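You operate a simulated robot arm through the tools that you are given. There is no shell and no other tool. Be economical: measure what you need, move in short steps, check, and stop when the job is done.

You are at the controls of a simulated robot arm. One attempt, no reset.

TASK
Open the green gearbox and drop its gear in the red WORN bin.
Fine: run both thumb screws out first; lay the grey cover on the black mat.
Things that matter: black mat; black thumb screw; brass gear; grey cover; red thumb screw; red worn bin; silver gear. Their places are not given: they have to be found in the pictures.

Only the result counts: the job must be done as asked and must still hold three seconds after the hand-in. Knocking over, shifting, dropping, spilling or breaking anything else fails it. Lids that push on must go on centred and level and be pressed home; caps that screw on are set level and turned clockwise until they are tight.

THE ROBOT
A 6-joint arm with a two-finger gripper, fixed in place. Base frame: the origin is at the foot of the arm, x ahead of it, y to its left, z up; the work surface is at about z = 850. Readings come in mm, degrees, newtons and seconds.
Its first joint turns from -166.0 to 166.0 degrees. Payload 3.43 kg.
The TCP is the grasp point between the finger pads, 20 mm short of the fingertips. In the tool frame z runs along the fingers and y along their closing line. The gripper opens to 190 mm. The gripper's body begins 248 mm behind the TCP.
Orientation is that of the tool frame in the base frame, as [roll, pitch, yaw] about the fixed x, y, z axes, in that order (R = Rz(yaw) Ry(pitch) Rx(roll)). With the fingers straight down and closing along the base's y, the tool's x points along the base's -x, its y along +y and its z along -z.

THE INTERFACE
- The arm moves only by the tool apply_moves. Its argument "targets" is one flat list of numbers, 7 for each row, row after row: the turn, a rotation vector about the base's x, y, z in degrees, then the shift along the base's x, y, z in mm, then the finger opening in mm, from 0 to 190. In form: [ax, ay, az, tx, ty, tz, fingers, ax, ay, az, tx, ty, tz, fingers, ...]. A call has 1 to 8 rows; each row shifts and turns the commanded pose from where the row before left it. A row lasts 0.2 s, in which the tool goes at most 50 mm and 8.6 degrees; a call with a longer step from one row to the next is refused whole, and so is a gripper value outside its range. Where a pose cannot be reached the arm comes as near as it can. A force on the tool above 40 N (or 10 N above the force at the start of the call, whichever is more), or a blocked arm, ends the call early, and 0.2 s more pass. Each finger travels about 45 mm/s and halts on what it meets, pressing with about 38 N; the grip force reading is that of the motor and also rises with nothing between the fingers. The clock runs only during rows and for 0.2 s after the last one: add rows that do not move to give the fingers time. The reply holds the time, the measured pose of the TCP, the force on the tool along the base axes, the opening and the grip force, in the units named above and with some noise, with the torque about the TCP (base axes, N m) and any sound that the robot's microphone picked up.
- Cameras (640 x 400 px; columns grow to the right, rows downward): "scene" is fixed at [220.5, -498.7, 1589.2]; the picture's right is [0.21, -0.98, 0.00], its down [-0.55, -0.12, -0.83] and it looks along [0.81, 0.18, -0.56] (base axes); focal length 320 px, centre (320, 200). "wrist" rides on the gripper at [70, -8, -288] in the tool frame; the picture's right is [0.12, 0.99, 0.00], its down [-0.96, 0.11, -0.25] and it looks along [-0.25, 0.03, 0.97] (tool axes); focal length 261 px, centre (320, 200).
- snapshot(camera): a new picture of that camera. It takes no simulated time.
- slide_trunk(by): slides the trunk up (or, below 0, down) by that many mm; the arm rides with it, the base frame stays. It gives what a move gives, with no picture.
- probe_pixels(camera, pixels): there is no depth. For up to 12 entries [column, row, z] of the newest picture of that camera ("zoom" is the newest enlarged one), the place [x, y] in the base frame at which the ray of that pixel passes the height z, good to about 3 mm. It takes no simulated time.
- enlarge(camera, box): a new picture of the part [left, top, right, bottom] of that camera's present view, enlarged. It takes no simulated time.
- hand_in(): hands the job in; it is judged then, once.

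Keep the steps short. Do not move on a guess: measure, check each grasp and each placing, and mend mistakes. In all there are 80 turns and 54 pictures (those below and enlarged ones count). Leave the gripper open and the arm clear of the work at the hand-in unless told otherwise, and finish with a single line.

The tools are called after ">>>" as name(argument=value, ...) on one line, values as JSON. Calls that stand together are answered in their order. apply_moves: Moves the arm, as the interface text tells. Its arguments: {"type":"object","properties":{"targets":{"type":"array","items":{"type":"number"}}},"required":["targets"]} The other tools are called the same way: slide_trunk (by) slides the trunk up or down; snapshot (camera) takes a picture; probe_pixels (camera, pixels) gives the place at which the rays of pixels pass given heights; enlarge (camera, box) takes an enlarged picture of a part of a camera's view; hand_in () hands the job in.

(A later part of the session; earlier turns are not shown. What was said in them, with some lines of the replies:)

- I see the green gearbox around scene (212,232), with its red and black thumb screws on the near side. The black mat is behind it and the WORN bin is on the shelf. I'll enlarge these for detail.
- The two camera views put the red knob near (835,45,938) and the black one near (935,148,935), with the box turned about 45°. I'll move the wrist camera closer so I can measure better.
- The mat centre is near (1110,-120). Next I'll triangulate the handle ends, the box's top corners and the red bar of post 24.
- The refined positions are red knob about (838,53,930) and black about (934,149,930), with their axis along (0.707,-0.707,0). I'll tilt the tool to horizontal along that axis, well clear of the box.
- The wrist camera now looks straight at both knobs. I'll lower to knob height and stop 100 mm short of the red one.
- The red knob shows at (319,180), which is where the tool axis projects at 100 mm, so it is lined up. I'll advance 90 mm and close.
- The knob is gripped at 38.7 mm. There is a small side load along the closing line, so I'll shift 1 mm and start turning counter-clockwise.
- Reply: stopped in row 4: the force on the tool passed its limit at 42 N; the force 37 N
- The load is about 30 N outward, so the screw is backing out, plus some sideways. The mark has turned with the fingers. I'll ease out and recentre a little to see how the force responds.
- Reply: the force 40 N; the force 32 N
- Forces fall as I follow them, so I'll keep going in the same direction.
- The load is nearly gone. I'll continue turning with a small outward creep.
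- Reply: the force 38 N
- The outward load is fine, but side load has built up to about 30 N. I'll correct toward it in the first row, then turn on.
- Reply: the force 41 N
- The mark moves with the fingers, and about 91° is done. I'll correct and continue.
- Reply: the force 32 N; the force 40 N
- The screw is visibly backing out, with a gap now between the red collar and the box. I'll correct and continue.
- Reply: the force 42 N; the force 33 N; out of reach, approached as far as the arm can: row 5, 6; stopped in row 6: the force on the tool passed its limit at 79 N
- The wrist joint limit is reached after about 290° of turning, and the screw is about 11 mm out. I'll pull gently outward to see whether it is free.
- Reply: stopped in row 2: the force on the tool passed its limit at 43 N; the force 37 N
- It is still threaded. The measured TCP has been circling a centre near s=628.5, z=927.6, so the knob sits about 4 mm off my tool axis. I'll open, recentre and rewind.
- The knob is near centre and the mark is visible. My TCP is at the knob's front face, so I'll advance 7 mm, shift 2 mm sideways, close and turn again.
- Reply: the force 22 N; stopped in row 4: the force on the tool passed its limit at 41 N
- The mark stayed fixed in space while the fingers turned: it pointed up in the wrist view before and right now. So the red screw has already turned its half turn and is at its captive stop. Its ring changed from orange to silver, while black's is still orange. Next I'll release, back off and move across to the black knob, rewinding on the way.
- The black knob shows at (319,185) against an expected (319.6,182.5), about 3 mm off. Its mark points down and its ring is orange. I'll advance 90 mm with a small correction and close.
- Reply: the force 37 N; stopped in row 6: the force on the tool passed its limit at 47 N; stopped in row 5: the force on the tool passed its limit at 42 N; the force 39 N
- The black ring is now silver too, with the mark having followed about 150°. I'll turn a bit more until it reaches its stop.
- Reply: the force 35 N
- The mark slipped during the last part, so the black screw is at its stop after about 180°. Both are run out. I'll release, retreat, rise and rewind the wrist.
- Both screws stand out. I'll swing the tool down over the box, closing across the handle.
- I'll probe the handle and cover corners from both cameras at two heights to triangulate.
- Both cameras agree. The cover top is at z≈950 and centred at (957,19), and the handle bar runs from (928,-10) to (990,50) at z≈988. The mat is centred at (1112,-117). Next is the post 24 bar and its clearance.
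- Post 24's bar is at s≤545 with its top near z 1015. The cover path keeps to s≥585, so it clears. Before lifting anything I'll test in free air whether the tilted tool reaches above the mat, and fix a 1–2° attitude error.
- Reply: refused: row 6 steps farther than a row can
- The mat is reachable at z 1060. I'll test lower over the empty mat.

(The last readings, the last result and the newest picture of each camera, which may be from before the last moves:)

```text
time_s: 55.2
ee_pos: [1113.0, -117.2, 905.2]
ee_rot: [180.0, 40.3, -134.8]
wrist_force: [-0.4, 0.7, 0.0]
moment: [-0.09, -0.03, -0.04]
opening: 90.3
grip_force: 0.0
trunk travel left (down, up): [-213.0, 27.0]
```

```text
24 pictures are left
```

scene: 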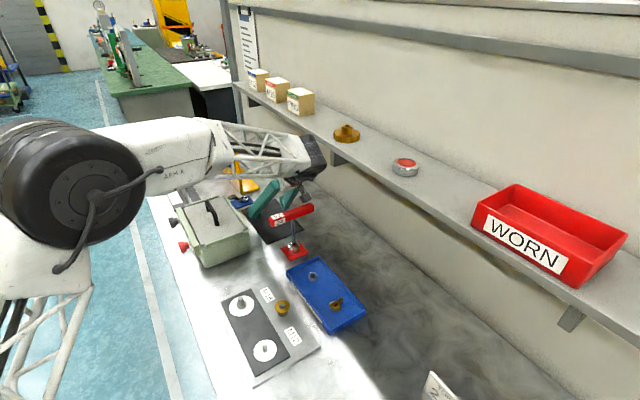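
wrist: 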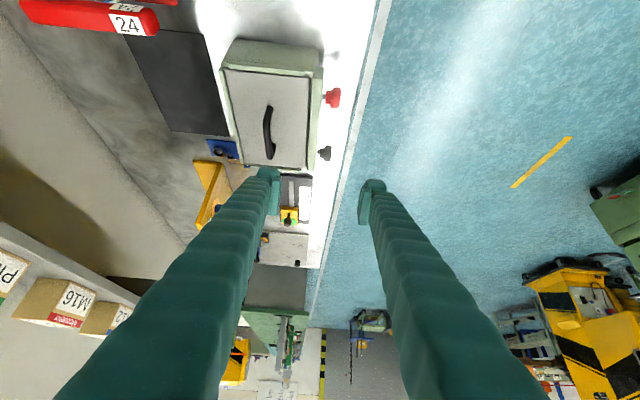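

It reaches. I'll go back up and over the handle.

>>> apply_moves(targets=[0, 0, 0, 0, 0, 48, 90, 0, 0, 0, 0, 0, 48, 90, 0, 0, 0, 0, 0, 48, 90, 0, 0, 0, -35, 30, 10, 90, 0, 0, 0, -35, 30, 0, 90, 0, 0, 0, -35, 30, 0, 90, 0, 0, 0, -35, 30, 0, 90, 0, 0, 0, -14, 18, 0, 90])

>>> enlarge(camera="wrist", box=[200, 100, 440, 250])

```text
time_s: 57.0
ee_pos: [962.2, 22.8, 1058.8]
ee_rot: [180.0, 40.4, -135.0]
wrist_force: [0.9, 0.3, -1.0]
moment: [0.03, -0.02, 0.04]
opening: 90.1
grip_force: 0.0
trunk travel left (down, up): [-213.0, 27.0]
```

```text
2.67 times, centred on (320, 175) of wrist
```

zoom: 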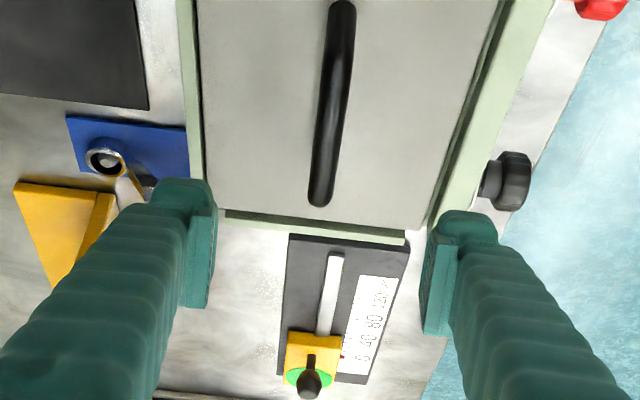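

The handle lies along the tool plane between the fingers. I'll descend 75 mm vertically and check.

>>> apply_moves(targets=[0, 0, 0, -1, -1, -38, 90, 0, 0, 0, -1, -1, -37, 60, 0, 0, 0, 0, 0, 0, 60])

>>> enlarge(camera="wrist", box=[240, 140, 400, 240])

>>> enlarge(camera="scene", box=[150, 170, 310, 270])

```text
time_s: 57.8
ee_pos: [960.8, 22.2, 982.9]
ee_rot: [-180.0, 40.3, -135.0]
wrist_force: [-0.4, 0.1, 0.8]
moment: [0.03, -0.03, -0.01]
opening: 59.9
grip_force: 0.0
trunk travel left (down, up): [-213.0, 27.0]
```

```text
4.00 times, centred on (320, 190) of wrist
```

zoom: 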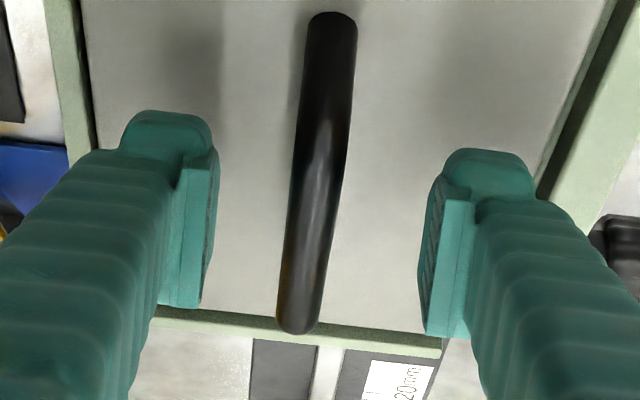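

```text
4.00 times, centred on (230, 220) of scene
```

zoom: 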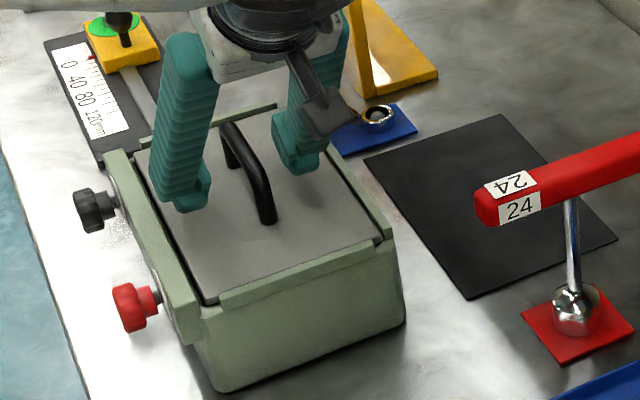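

The handle is nearly midway between the pads. I'll close on it.

>>> apply_moves(targets=[0, 0, 0, 0, 0, 0, 5, 0, 0, 0, 0, 0, 0, 0, 0, 0, 0, 0, 0, 0, 0, 0, 0, 0, 0, 0, 0, 0, 0, 0, 0, 0, 0, 0, 0])

```text
time_s: 59.0
ee_pos: [959.6, 23.2, 983.2]
ee_rot: [179.9, 40.3, -135.0]
wrist_force: [1.5, -0.5, -0.3]
moment: [0.0, 0.03, -0.05]
opening: 12.4
grip_force: 38.1
trunk travel left (down, up): [-213.0, 27.0]
```

Gripped at 12.4 mm, with almost no side force. I'll lift slowly.

>>> apply_moves(targets=[0, 0, 0, 0, 0, 5, 0, 0, 0, 0, 0, 0, 10, 0, 0, 0, 0, 0, 0, 15, 0, 0, 0, 0, 0, 0, 15, 0, 0, 0, 0, 0, 0, 15, 0, 0, 0, 0, 0, 0, 0, 0])

>>> enlarge(camera="scene", box=[150, 150, 310, 250])

```text
time_s: 60.4
ee_pos: [958.9, 21.7, 1045.1]
ee_rot: [180.0, 40.3, -135.0]
wrist_force: [-0.6, -0.1, -6.2]
moment: [0.0, 0.0, 0.0]
opening: 12.7
grip_force: 37.9
trunk travel left (down, up): [-213.0, 27.0]
```

```text
4.00 times, centred on (230, 200) of scene
```

zoom: 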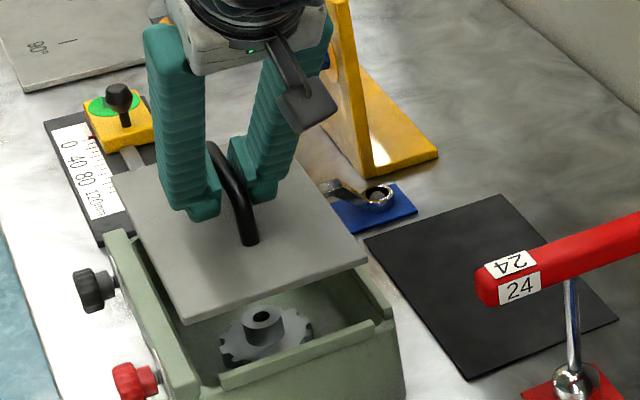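

The cover is lifted level, at 6 N with zero moment, and the silver gear is visible inside. I'll raise another 35 mm and carry it over the mat.

>>> apply_moves(targets=[0, 0, 0, 0, 0, 35, 0, 0, 0, 0, 31.1, -27.1, 0, 0, 0, 0, 0, 31.1, -27.1, 0, 0, 0, 0, 0, 31.1, -27.1, 0, 0, 0, 0, 0, 31.1, -27.1, 0, 0, 0, 0, 0, 31.1, -27.1, 0, 0, 0, 0, 0, 0, 0, 0, 0])

>>> snapshot(camera="wrist")

>>> enlarge(camera="scene", box=[170, 150, 330, 250])

```text
time_s: 62.0
ee_pos: [1110.7, -116.2, 1079.9]
ee_rot: [179.8, 40.3, -135.0]
wrist_force: [0.2, -0.2, -6.3]
moment: [0.03, 0.02, 0.03]
opening: 12.5
grip_force: 37.8
trunk travel left (down, up): [-213.0, 27.0]
```

```text
19 pictures are left
```

wrist: 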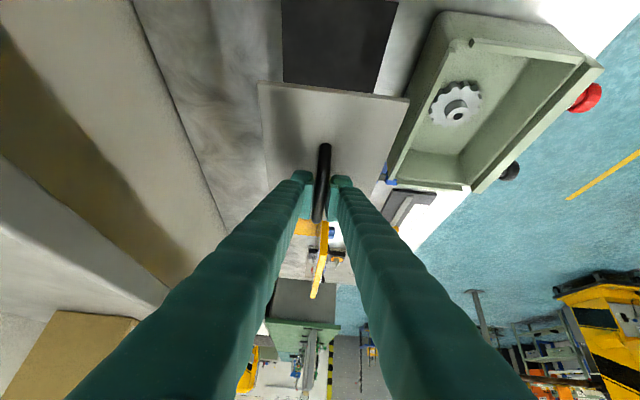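

```text
4.00 times, centred on (250, 200) of scene
```

zoom: 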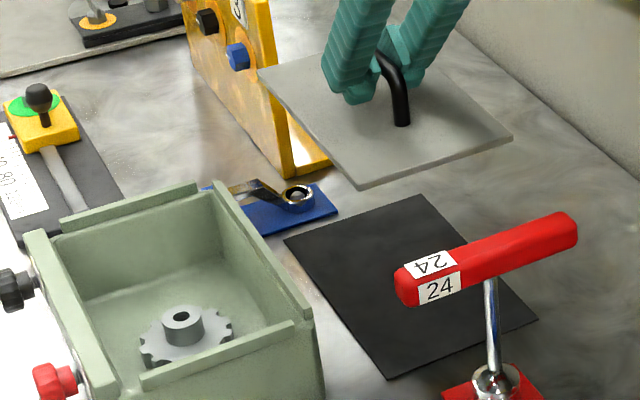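

Before lowering I'll check the yellow panel's near corner against the cover's far edge.

>>> probe_pixels(camera="zoom", pixels=[[295, 178, 850], [330, 163, 850], [310, 205, 850], [337, 207, 850], [400, 378, 850], [538, 320, 850], [422, 195, 850], [285, 240, 850], [359, 188, 1045], [512, 138, 1045], [258, 72, 1045]])

```text
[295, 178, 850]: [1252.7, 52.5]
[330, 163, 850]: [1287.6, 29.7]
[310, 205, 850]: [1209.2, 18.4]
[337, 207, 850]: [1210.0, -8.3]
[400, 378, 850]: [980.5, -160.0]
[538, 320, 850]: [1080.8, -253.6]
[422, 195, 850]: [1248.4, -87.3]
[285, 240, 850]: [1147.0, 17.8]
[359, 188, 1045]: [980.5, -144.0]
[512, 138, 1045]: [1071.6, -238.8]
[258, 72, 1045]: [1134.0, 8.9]
```

The yellow panel is well clear. The cover centre is about 10 mm short of the mat centre along d, so I'll correct (8,-6) while lowering 140 mm.

>>> apply_moves(targets=[0, 0, 0, 4, -3, -30, 0, 0, 0, 0, 4, -3, -30, 0, 0, 0, 0, 0, 0, -30, 0, 0, 0, 0, 0, 0, -30, 0, 0, 0, 0, 0, 0, -25, 0, 0, 0, 0, 0, 0, 0, 0])

>>> enlarge(camera="scene", box=[190, 170, 330, 257.5])

```text
time_s: 63.4
ee_pos: [1121.6, -118.5, 931.5]
ee_rot: [179.9, 40.4, -135.0]
wrist_force: [-0.3, -0.1, -5.2]
moment: [-0.01, 0.0, 0.01]
opening: 12.6
grip_force: 38.4
trunk travel left (down, up): [-213.0, 27.0]
```

```text
4.57 times, centred on (260, 214) of scene
```

zoom: 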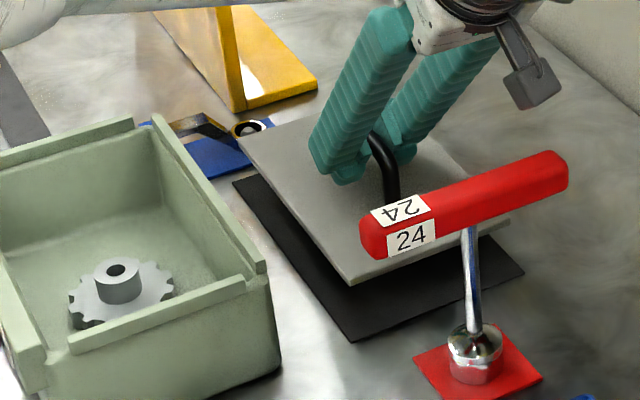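

>>> probe_pixels(camera="zoom", pixels=[[349, 283, 896], [241, 143, 896], [509, 220, 896], [352, 341, 850], [234, 183, 850], [523, 271, 850]])

```text
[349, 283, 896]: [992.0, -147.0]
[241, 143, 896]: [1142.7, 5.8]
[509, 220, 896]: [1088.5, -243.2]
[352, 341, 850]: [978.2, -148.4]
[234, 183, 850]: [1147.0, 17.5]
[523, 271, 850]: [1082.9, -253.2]
```

The cover centre (d 873, s 705) matches the mat centre (871, 705). I'll lower and feel for contact.

>>> apply_moves(targets=[0, 0, 0, -1, 1, -15, 0, 0, 0, 0, 0, 0, -15, 0, 0, 0, 0, 0, 0, -4, 0, 0, 0, 0, 0, 0, -2, 0, 0, 0, 0, 0, 0, 0, 0])

```text
time_s: 64.6
ee_pos: [1122.7, -118.0, 900.6]
ee_rot: [-179.8, 40.4, -134.9]
wrist_force: [0.7, 0.2, 22.5]
moment: [0.28, -0.25, 0.0]
opening: 12.4
grip_force: 37.6
trunk travel left (down, up): [-213.0, 27.0]
```

Contact at z≈900, pressing 22 N. I'll relieve it by 3 mm and look before releasing.

>>> apply_moves(targets=[0, 0, 0, 0, 0, 3, 0, 0, 0, 0, 0, 0, 0, 0])

>>> enlarge(camera="scene", box=[190, 170, 330, 257.5])

```text
time_s: 65.2
ee_pos: [1120.3, -118.2, 898.9]
ee_rot: [-180.0, 40.3, -134.9]
wrist_force: [8.7, 0.5, 12.9]
moment: [0.23, -0.15, -0.05]
opening: 12.7
grip_force: 37.6
trunk travel left (down, up): [-213.0, 27.0]
```

```text
4.57 times, centred on (260, 214) of scene
```

zoom: 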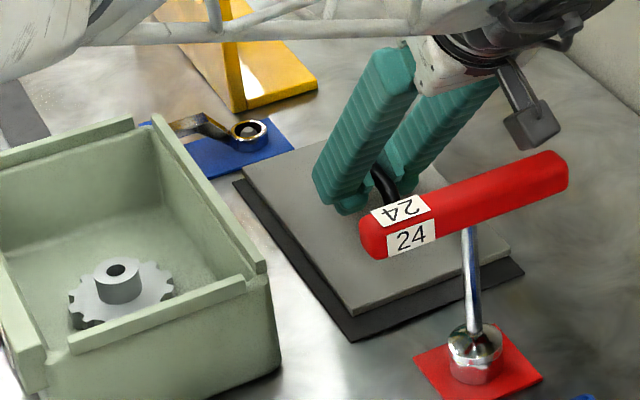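

>>> apply_moves(targets=[0, 0, 0, 0, 0, 2, 0, 0, 0, 0, 0, 0, 0, 0])

>>> probe_pixels(camera="zoom", pixels=[[351, 310, 866], [243, 168, 866], [510, 248, 866], [351, 310, 858], [243, 168, 858], [510, 248, 858]])

```text
time_s: 65.8
ee_pos: [1122.4, -118.3, 900.8]
ee_rot: [179.9, 40.2, -135.0]
wrist_force: [1.9, -0.1, -2.2]
moment: [0.0, -0.01, -0.03]
opening: 12.3
grip_force: 38.1
trunk travel left (down, up): [-213.0, 27.0]
```

```text
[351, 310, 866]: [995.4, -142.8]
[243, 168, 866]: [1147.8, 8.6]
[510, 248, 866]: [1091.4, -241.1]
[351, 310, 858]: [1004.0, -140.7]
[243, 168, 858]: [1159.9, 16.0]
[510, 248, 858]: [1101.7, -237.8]
```

It rests on the mat and carries most of its own weight, inside the mat outline (d 805–942 of 797–944, s 603–818 of 587–823). I'll open and back off along the tool axis.

>>> apply_moves(targets=[0, 0, 0, 0, 0, 0, 50, 0, 0, 0, 0, 0, 0, 60, 0, 0, 0, 0, 0, 0, 60, 0, 0, 0, -5, -5, 25, 60, 0, 0, 0, -10, -10, 35, 60, 0, 0, 0, -10, -10, 40, 60, 0, 0, 0, -10, 0, 45, 60, 0, 0, 0, -10, 0, 45, 60])

>>> enlarge(camera="scene", box=[150, 160, 330, 272.5])

```text
time_s: 67.6
ee_pos: [1075.0, -142.8, 1089.3]
ee_rot: [179.9, 40.2, -135.0]
wrist_force: [-0.3, -0.3, 0.0]
moment: [0.08, 0.02, 0.09]
opening: 59.7
grip_force: 0.0
trunk travel left (down, up): [-213.0, 27.0]
```

```text
3.56 times, centred on (240, 216) of scene
```

zoom: 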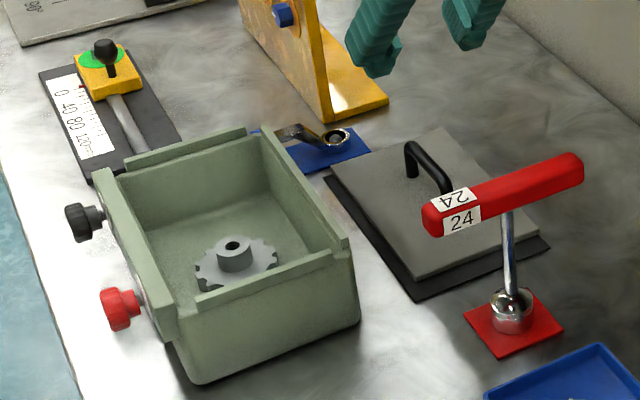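

The cover lies on the mat. Now I'll untilt the tool and move over the open box to view the silver gear.

>>> apply_moves(targets=[-5.66, 5.66, 0, -20, 10, 40, 80, -5.66, 5.66, 0, -37, 24, 10, 80, -5.66, 5.66, 0, -37, 24, 10, 80, -5.66, 5.66, 0, -37, 24, 0, 80, -5.66, 5.66, 0, -37, 24, 0, 80, 0, 0, 0, -15, 20, 0, 80, 0, 0, 0, 0, 0, 0, 80])

>>> enlarge(camera="wrist", box=[240, 120, 440, 245])

```text
time_s: 69.2
ee_pos: [891.4, -12.9, 1151.9]
ee_rot: [180.0, 0.3, -135.0]
wrist_force: [-0.5, 0.7, 0.4]
moment: [-0.03, -0.04, 0.01]
opening: 80.0
grip_force: 0.0
trunk travel left (down, up): [-213.0, 27.0]
```

```text
3.20 times, centred on (340, 182) of wrist
```

zoom: 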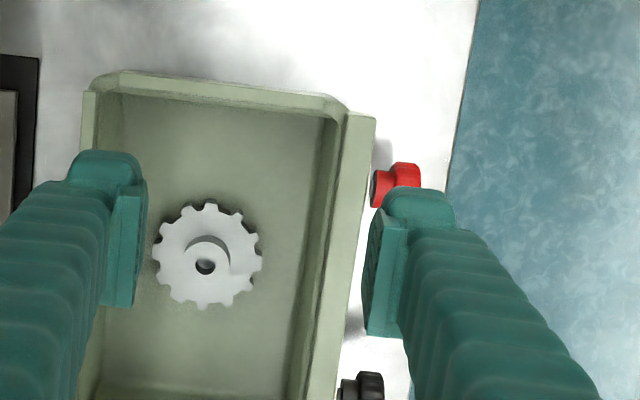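

>>> probe_pixels(camera="zoom", pixels=[[207, 265, 880], [207, 265, 910], [207, 254, 870], [152, 254, 870], [262, 254, 870], [185, 262, 900], [231, 262, 900], [115, 95, 865], [325, 115, 865]])

>>> probe_pixels(camera="scene", pixels=[[215.5, 229.2, 880], [215.5, 229.2, 910], [216, 235.5, 870]])

>>> enlarge(camera="scene", box=[180, 200, 260, 250])

```text
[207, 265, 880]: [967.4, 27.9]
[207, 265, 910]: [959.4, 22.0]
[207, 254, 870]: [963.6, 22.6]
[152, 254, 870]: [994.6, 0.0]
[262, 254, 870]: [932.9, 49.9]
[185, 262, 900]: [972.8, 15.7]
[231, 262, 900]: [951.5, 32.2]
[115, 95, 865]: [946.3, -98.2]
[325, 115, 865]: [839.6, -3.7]
```

```text
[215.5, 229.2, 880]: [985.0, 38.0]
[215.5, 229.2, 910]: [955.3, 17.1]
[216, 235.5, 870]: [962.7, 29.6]
```

```text
8.00 times, centred on (220, 225) of scene
```

zoom: 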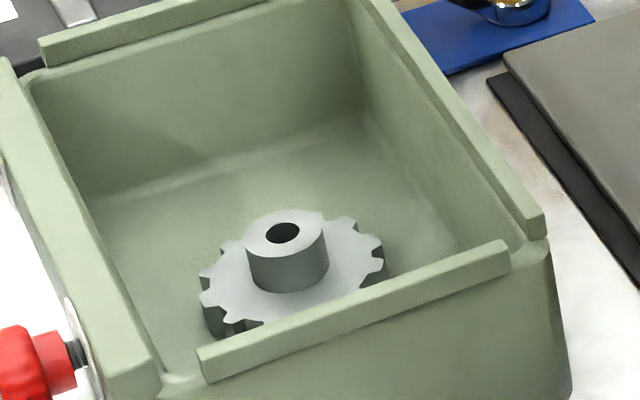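

The hub top is at about (960.5,22,904), Ø≈27, with the gear lying flat on the floor in the box centre. I'll move above it, opening 60, and descend partway to check.

>>> apply_moves(targets=[0, 0, 0, 35, 17.5, 0, 60, 0, 0, 0, 34, 17.5, 0, 60, 0, 0, 0, 0, 0, -45, 60, 0, 0, 0, 0, 0, -45, 60, 0, 0, 0, 0, 0, -45, 60, 0, 0, 0, 0, 0, -40, 60, 0, 0, 0, 0, 0, 0, 60])

>>> enlarge(camera="wrist", box=[240, 120, 400, 220])

```text
time_s: 70.8
ee_pos: [963.5, 15.8, 977.7]
ee_rot: [180.0, 0.2, -135.0]
wrist_force: [0.3, 0.1, -0.4]
moment: [-0.03, 0.02, 0.02]
opening: 60.0
grip_force: 0.1
trunk travel left (down, up): [-213.0, 27.0]
```

```text
4.00 times, centred on (320, 170) of wrist
```

zoom: 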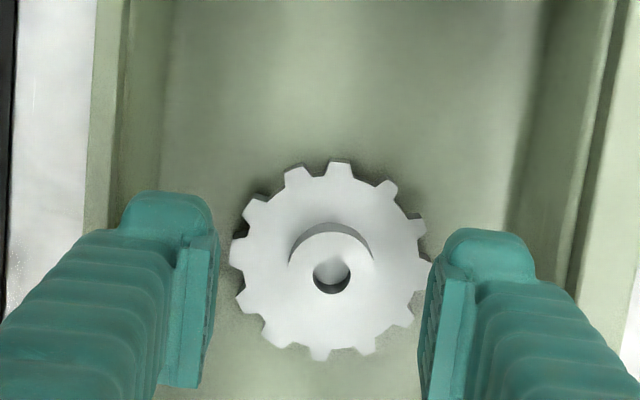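

The hub centre is about 5 mm off along -d and 3–5 mm along +s from my axis. I'll correct by (-1,+6), descend 75 mm and close on the hub.

>>> apply_moves(targets=[0, 0, 0, -1, 6, -20, 60, 0, 0, 0, 0, 0, -25, 60, 0, 0, 0, 0, 0, -20, 60, 0, 0, 0, 0, 0, -9, 60, 0, 0, 0, 0, 0, 0, 60])

>>> enlarge(camera="wrist", box=[240, 130, 400, 230])

```text
time_s: 72.0
ee_pos: [961.8, 23.2, 901.2]
ee_rot: [179.9, 0.4, -135.0]
wrist_force: [-0.1, -1.1, -0.5]
moment: [0.01, -0.01, -0.02]
opening: 60.0
grip_force: 0.1
trunk travel left (down, up): [-213.0, 27.0]
```

```text
4.00 times, centred on (320, 180) of wrist
```

zoom: 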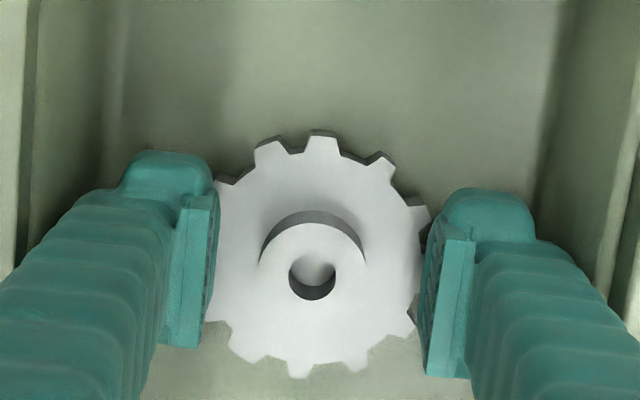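

The hub is centred between the fingers. Closing.

>>> apply_moves(targets=[0, 0, 0, 0, 0, 0, 15, 0, 0, 0, 0, 0, 0, 10, 0, 0, 0, 0, 0, 0, 10, 0, 0, 0, 0, 0, 0, 10, 0, 0, 0, 0, 0, 0, 10])

>>> apply_moves(targets=[0, 0, 0, 0, 0, 5, 10, 0, 0, 0, 0, 0, 15, 10, 0, 0, 0, 0, 0, 30, 10, 0, 0, 0, 0, 0, 40, 10, 0, 0, 0, 0, 0, 40, 10, 0, 0, 0, 0, 0, 0, 10])

>>> snapshot(camera="scene")

```text
time_s: 73.2
ee_pos: [962.0, 23.2, 902.5]
ee_rot: [-180.0, 0.4, -135.0]
wrist_force: [0.6, -0.2, -0.2]
moment: [0.01, 0.0, -0.08]
opening: 30.5
grip_force: 38.5
trunk travel left (down, up): [-213.0, 27.0]
```

```text
time_s: 74.6
ee_pos: [962.2, 24.0, 1034.3]
ee_rot: [179.9, 0.3, -135.0]
wrist_force: [0.6, 0.0, -2.5]
moment: [-0.02, 0.04, 0.0]
opening: 30.6
grip_force: 37.7
trunk travel left (down, up): [-213.0, 27.0]
```

```text
10 pictures are left
```

scene: 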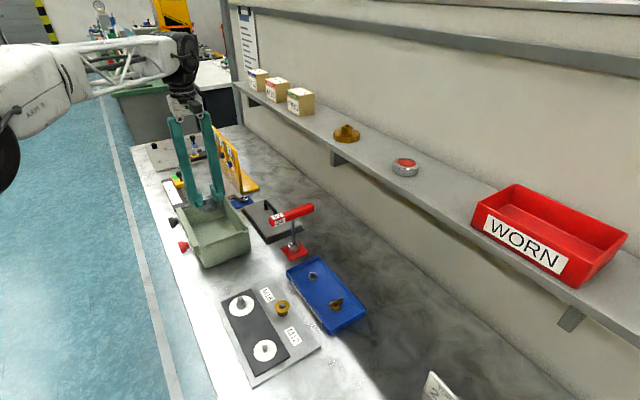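

The gear is gripped by its hub at 30.5 mm and about 2.5 N. Triangulating the WORN label with the earlier side view puts the bin front at d≈989, with s -136..39, depth to d≈1100 and rim z≈1272, so its centre is about (703,-771). I'll carry the gear up and over there, turning the wrist so the fingers close parallel to the shelf.

>>> apply_moves(targets=[0, 0, 0, 0, 0, 45, 10, 0, 0, -8.5, -20, -15, 40, 10, 0, 0, -8.5, -20, -15, 40, 10, 0, 0, -8.5, -20, -15, 40, 10, 0, 0, -8.5, -20, -15, 40, 10, 0, 0, -8.5, -20, -15, 40, 10, 0, 0, -8.5, -20, -15, 40, 10, 0, 0, -8.5, -20, -15, 20, 10])

>>> apply_moves(targets=[0, 0, -8.5, -20, -45, 0, 10, 0, 0, -8.5, -20, -45, 0, 10, 0, 0, -8.5, -20, -45, 0, 10, 0, 0, -5, -20, -45, 0, 10, 0, 0, 0, -20, -45, 0, 10, 0, 0, 0, -20, -45, 0, 10, 0, 0, 0, -20, -45, 0, 10, 0, 0, 0, -20, -45, 0, 10])

```text
time_s: 76.4
ee_pos: [814.8, -81.2, 1325.5]
ee_rot: [179.9, 0.8, 165.4]
wrist_force: [0.3, 1.2, -3.8]
moment: [-0.04, 0.14, -0.03]
opening: 30.4
grip_force: 37.7
out of reach, approached as far as the arm can: row 7, 8
trunk travel left (down, up): [-213.0, 27.0]
```

```text
time_s: 78.2
ee_pos: [653.4, -438.6, 1326.7]
ee_rot: [180.0, 0.3, 135.0]
wrist_force: [0.4, 2.1, -1.7]
moment: [-0.21, 0.05, -0.02]
opening: 30.7
grip_force: 38.6
trunk travel left (down, up): [-213.0, 27.0]
```

Reach is limited at that height with the tool straight down, so I'll tilt it 40° outward toward the bin while moving in front of it.

>>> apply_moves(targets=[-5.66, -5.66, 0, -16, -40, 4, 10, -5.66, -5.66, 0, -16, -40, 4, 10, -5.66, -5.66, 0, -16, -40, 4, 10, -5.66, -5.66, 0, -16, -40, 4, 10, -5.66, -5.66, 0, -16, -40, 4, 10, 0, 0, 0, 0, 0, 0, 10])

>>> snapshot(camera="wrist")

```text
time_s: 79.6
ee_pos: [575.7, -638.5, 1345.5]
ee_rot: [180.0, 40.5, 134.9]
wrist_force: [-1.0, -0.1, -2.7]
moment: [0.01, 0.07, -0.02]
opening: 30.7
grip_force: 38.3
trunk travel left (down, up): [-213.0, 27.0]
```

```text
9 pictures are left
```

wrist: 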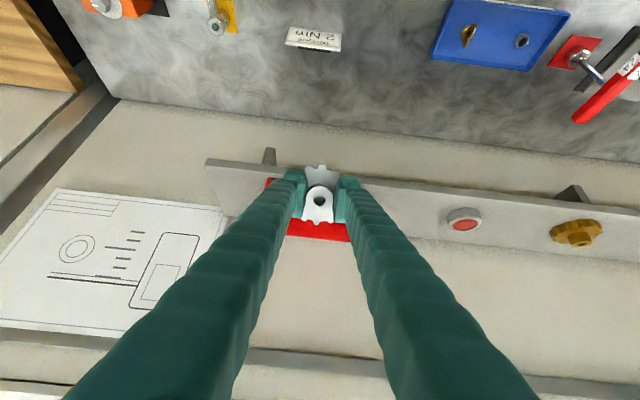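

>>> enlarge(camera="wrist", box=[240, 140, 400, 250])

>>> probe_pixels(camera="wrist", pixels=[[286, 235, 1272], [351, 241, 1272], [265, 180, 1272], [205, 160, 1205], [205, 160, 1215]])

```text
3.64 times, centred on (320, 195) of wrist
```

zoom: 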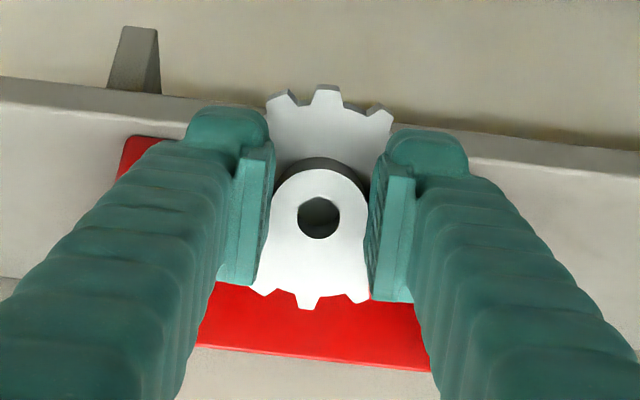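

```text
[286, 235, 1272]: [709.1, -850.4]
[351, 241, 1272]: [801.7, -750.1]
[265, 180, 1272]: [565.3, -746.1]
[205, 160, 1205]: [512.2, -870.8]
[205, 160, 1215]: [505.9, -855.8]
```

This all fits the earlier estimate: the bin spans s -136..39 with its back rim at d≈1100. I'll rise 10 mm, extend 163 mm along d at s≈-46 and check reach.

>>> apply_moves(targets=[0, 0, 0, 0, 0, 10, 10, 0, 0, 0, 28.5, -29, 0, 10, 0, 0, 0, 28.5, -29, 0, 10, 0, 0, 0, 28.5, -29, 0, 10, 0, 0, 0, 28.5, -29, 0, 10, 0, 0, 0, 0, 0, 0, 10])

>>> enlarge(camera="scene", box=[400, 60, 640, 300])

```text
time_s: 81.0
ee_pos: [691.2, -757.6, 1354.5]
ee_rot: [179.9, 40.3, 135.0]
wrist_force: [0.5, -0.4, -2.9]
moment: [0.1, 0.01, 0.04]
opening: 30.7
grip_force: 38.1
trunk travel left (down, up): [-213.0, 27.0]
```

```text
1.67 times, centred on (520, 180) of scene
```

zoom: 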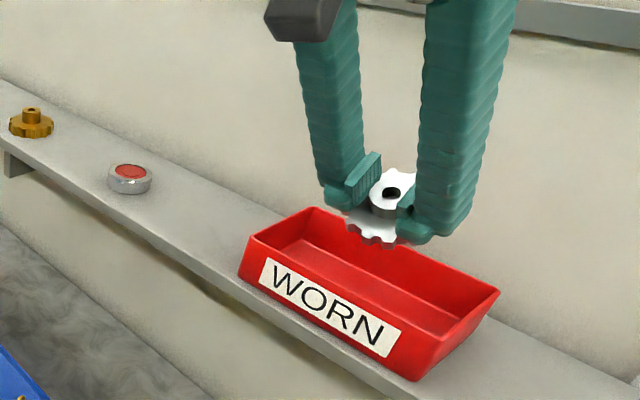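

The gear hangs above the bin. I'll lower 65 mm, watching for force.

>>> apply_moves(targets=[0, 0, 0, 0, 0, -20, 10, 0, 0, 0, 0, 0, -20, 10, 0, 0, 0, 0, 0, -15, 10, 0, 0, 0, 0, 0, -10, 10, 0, 0, 0, 0, 0, 0, 10])

>>> enlarge(camera="scene", box=[450, 130, 640, 300])

```text
time_s: 82.2
ee_pos: [689.9, -757.5, 1291.2]
ee_rot: [180.0, 40.3, 135.0]
wrist_force: [0.2, -0.3, -3.4]
moment: [0.04, 0.05, 0.01]
opening: 30.6
grip_force: 38.2
trunk travel left (down, up): [-213.0, 27.0]
```

```text
2.35 times, centred on (545, 215) of scene
```

zoom: 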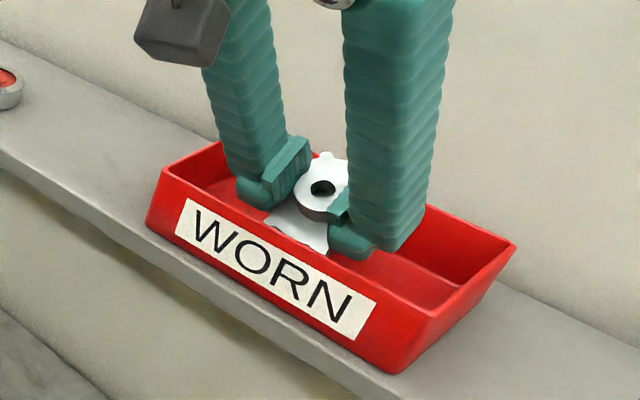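

The gear is inside the bin. I'll lower 10 mm more and release.

>>> apply_moves(targets=[0, 0, 0, 0, 0, -5, 10, 0, 0, 0, 0, 0, -5, 10, 0, 0, 0, 0, 0, 0, 40, 0, 0, 0, 0, 0, 0, 55, 0, 0, 0, 0, 0, 0, 55, 0, 0, 0, 0, 0, 0, 55])

>>> enlarge(camera="scene", box=[450, 130, 640, 300])

```text
time_s: 83.6
ee_pos: [688.7, -758.9, 1281.3]
ee_rot: [-180.0, 40.3, 134.9]
wrist_force: [0.3, -0.2, 0.6]
moment: [0.01, 0.01, 0.01]
opening: 54.9
grip_force: 0.1
trunk travel left (down, up): [-213.0, 27.0]
```

```text
2.35 times, centred on (545, 215) of scene
```

zoom: 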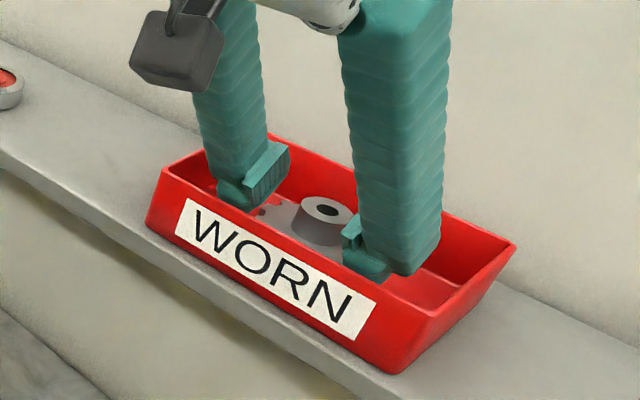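

The gear lies flat in the bin. I'll rise straight out and then back away from the shelf.

>>> apply_moves(targets=[0, 0, 0, 0, 0, 20, 55, 0, 0, 0, 0, 0, 30, 55, 0, 0, 0, 0, 0, 35, 55, 0, 0, 0, -30, 30, 5, 55, 0, 0, 0, -30, 30, 0, 55, 0, 0, 0, -30, 30, 0, 55, 0, 0, 0, -30, 30, 0, 80, 0, 0, 0, -30, 30, 0, 80])

>>> apply_moves(targets=[0, 0, 0, -30, 30, 0, 80, 0, 0, 0, -30, 30, 0, 80, 0, 0, 0, 0, 0, 0, 80])

>>> snapshot(camera="scene")

>>> enlarge(camera="scene", box=[150, 160, 330, 272.5])

```text
time_s: 85.4
ee_pos: [539.5, -606.7, 1371.4]
ee_rot: [-180.0, 40.3, 135.1]
wrist_force: [0.6, -0.4, -0.2]
moment: [0.09, 0.03, -0.03]
opening: 80.1
grip_force: 0.0
trunk travel left (down, up): [-213.0, 27.0]
```

```text
time_s: 86.2
ee_pos: [479.9, -551.0, 1365.6]
ee_rot: [179.8, 39.9, 134.9]
wrist_force: [0.9, 0.7, -0.3]
moment: [-0.01, 0.0, -0.03]
opening: 80.0
grip_force: 0.1
trunk travel left (down, up): [-213.0, 27.0]
```

```text
4 pictures are left
```

scene: 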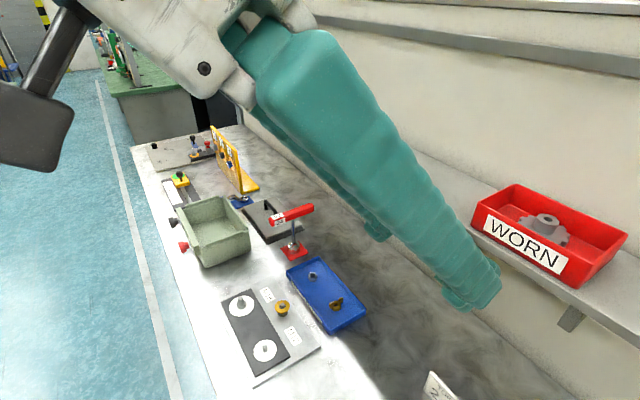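

```text
3.56 times, centred on (240, 216) of scene
```

zoom: 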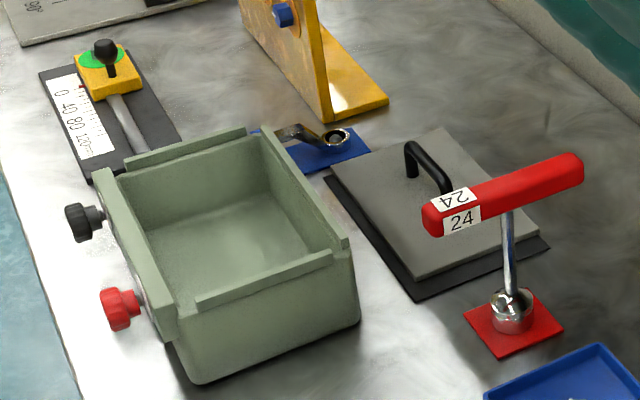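

The silver gear is in the WORN bin, the cover is on the mat and both screws are run out. Nothing else has moved, the gripper is open and the arm is clear, so I'm handing in.

>>> hand_in()

```text
The job is handed in.
```

Both thumb screws are run out, the grey cover lies on the black mat, and the silver gear from the green gearbox is in the red WORN bin; the job is handed in.
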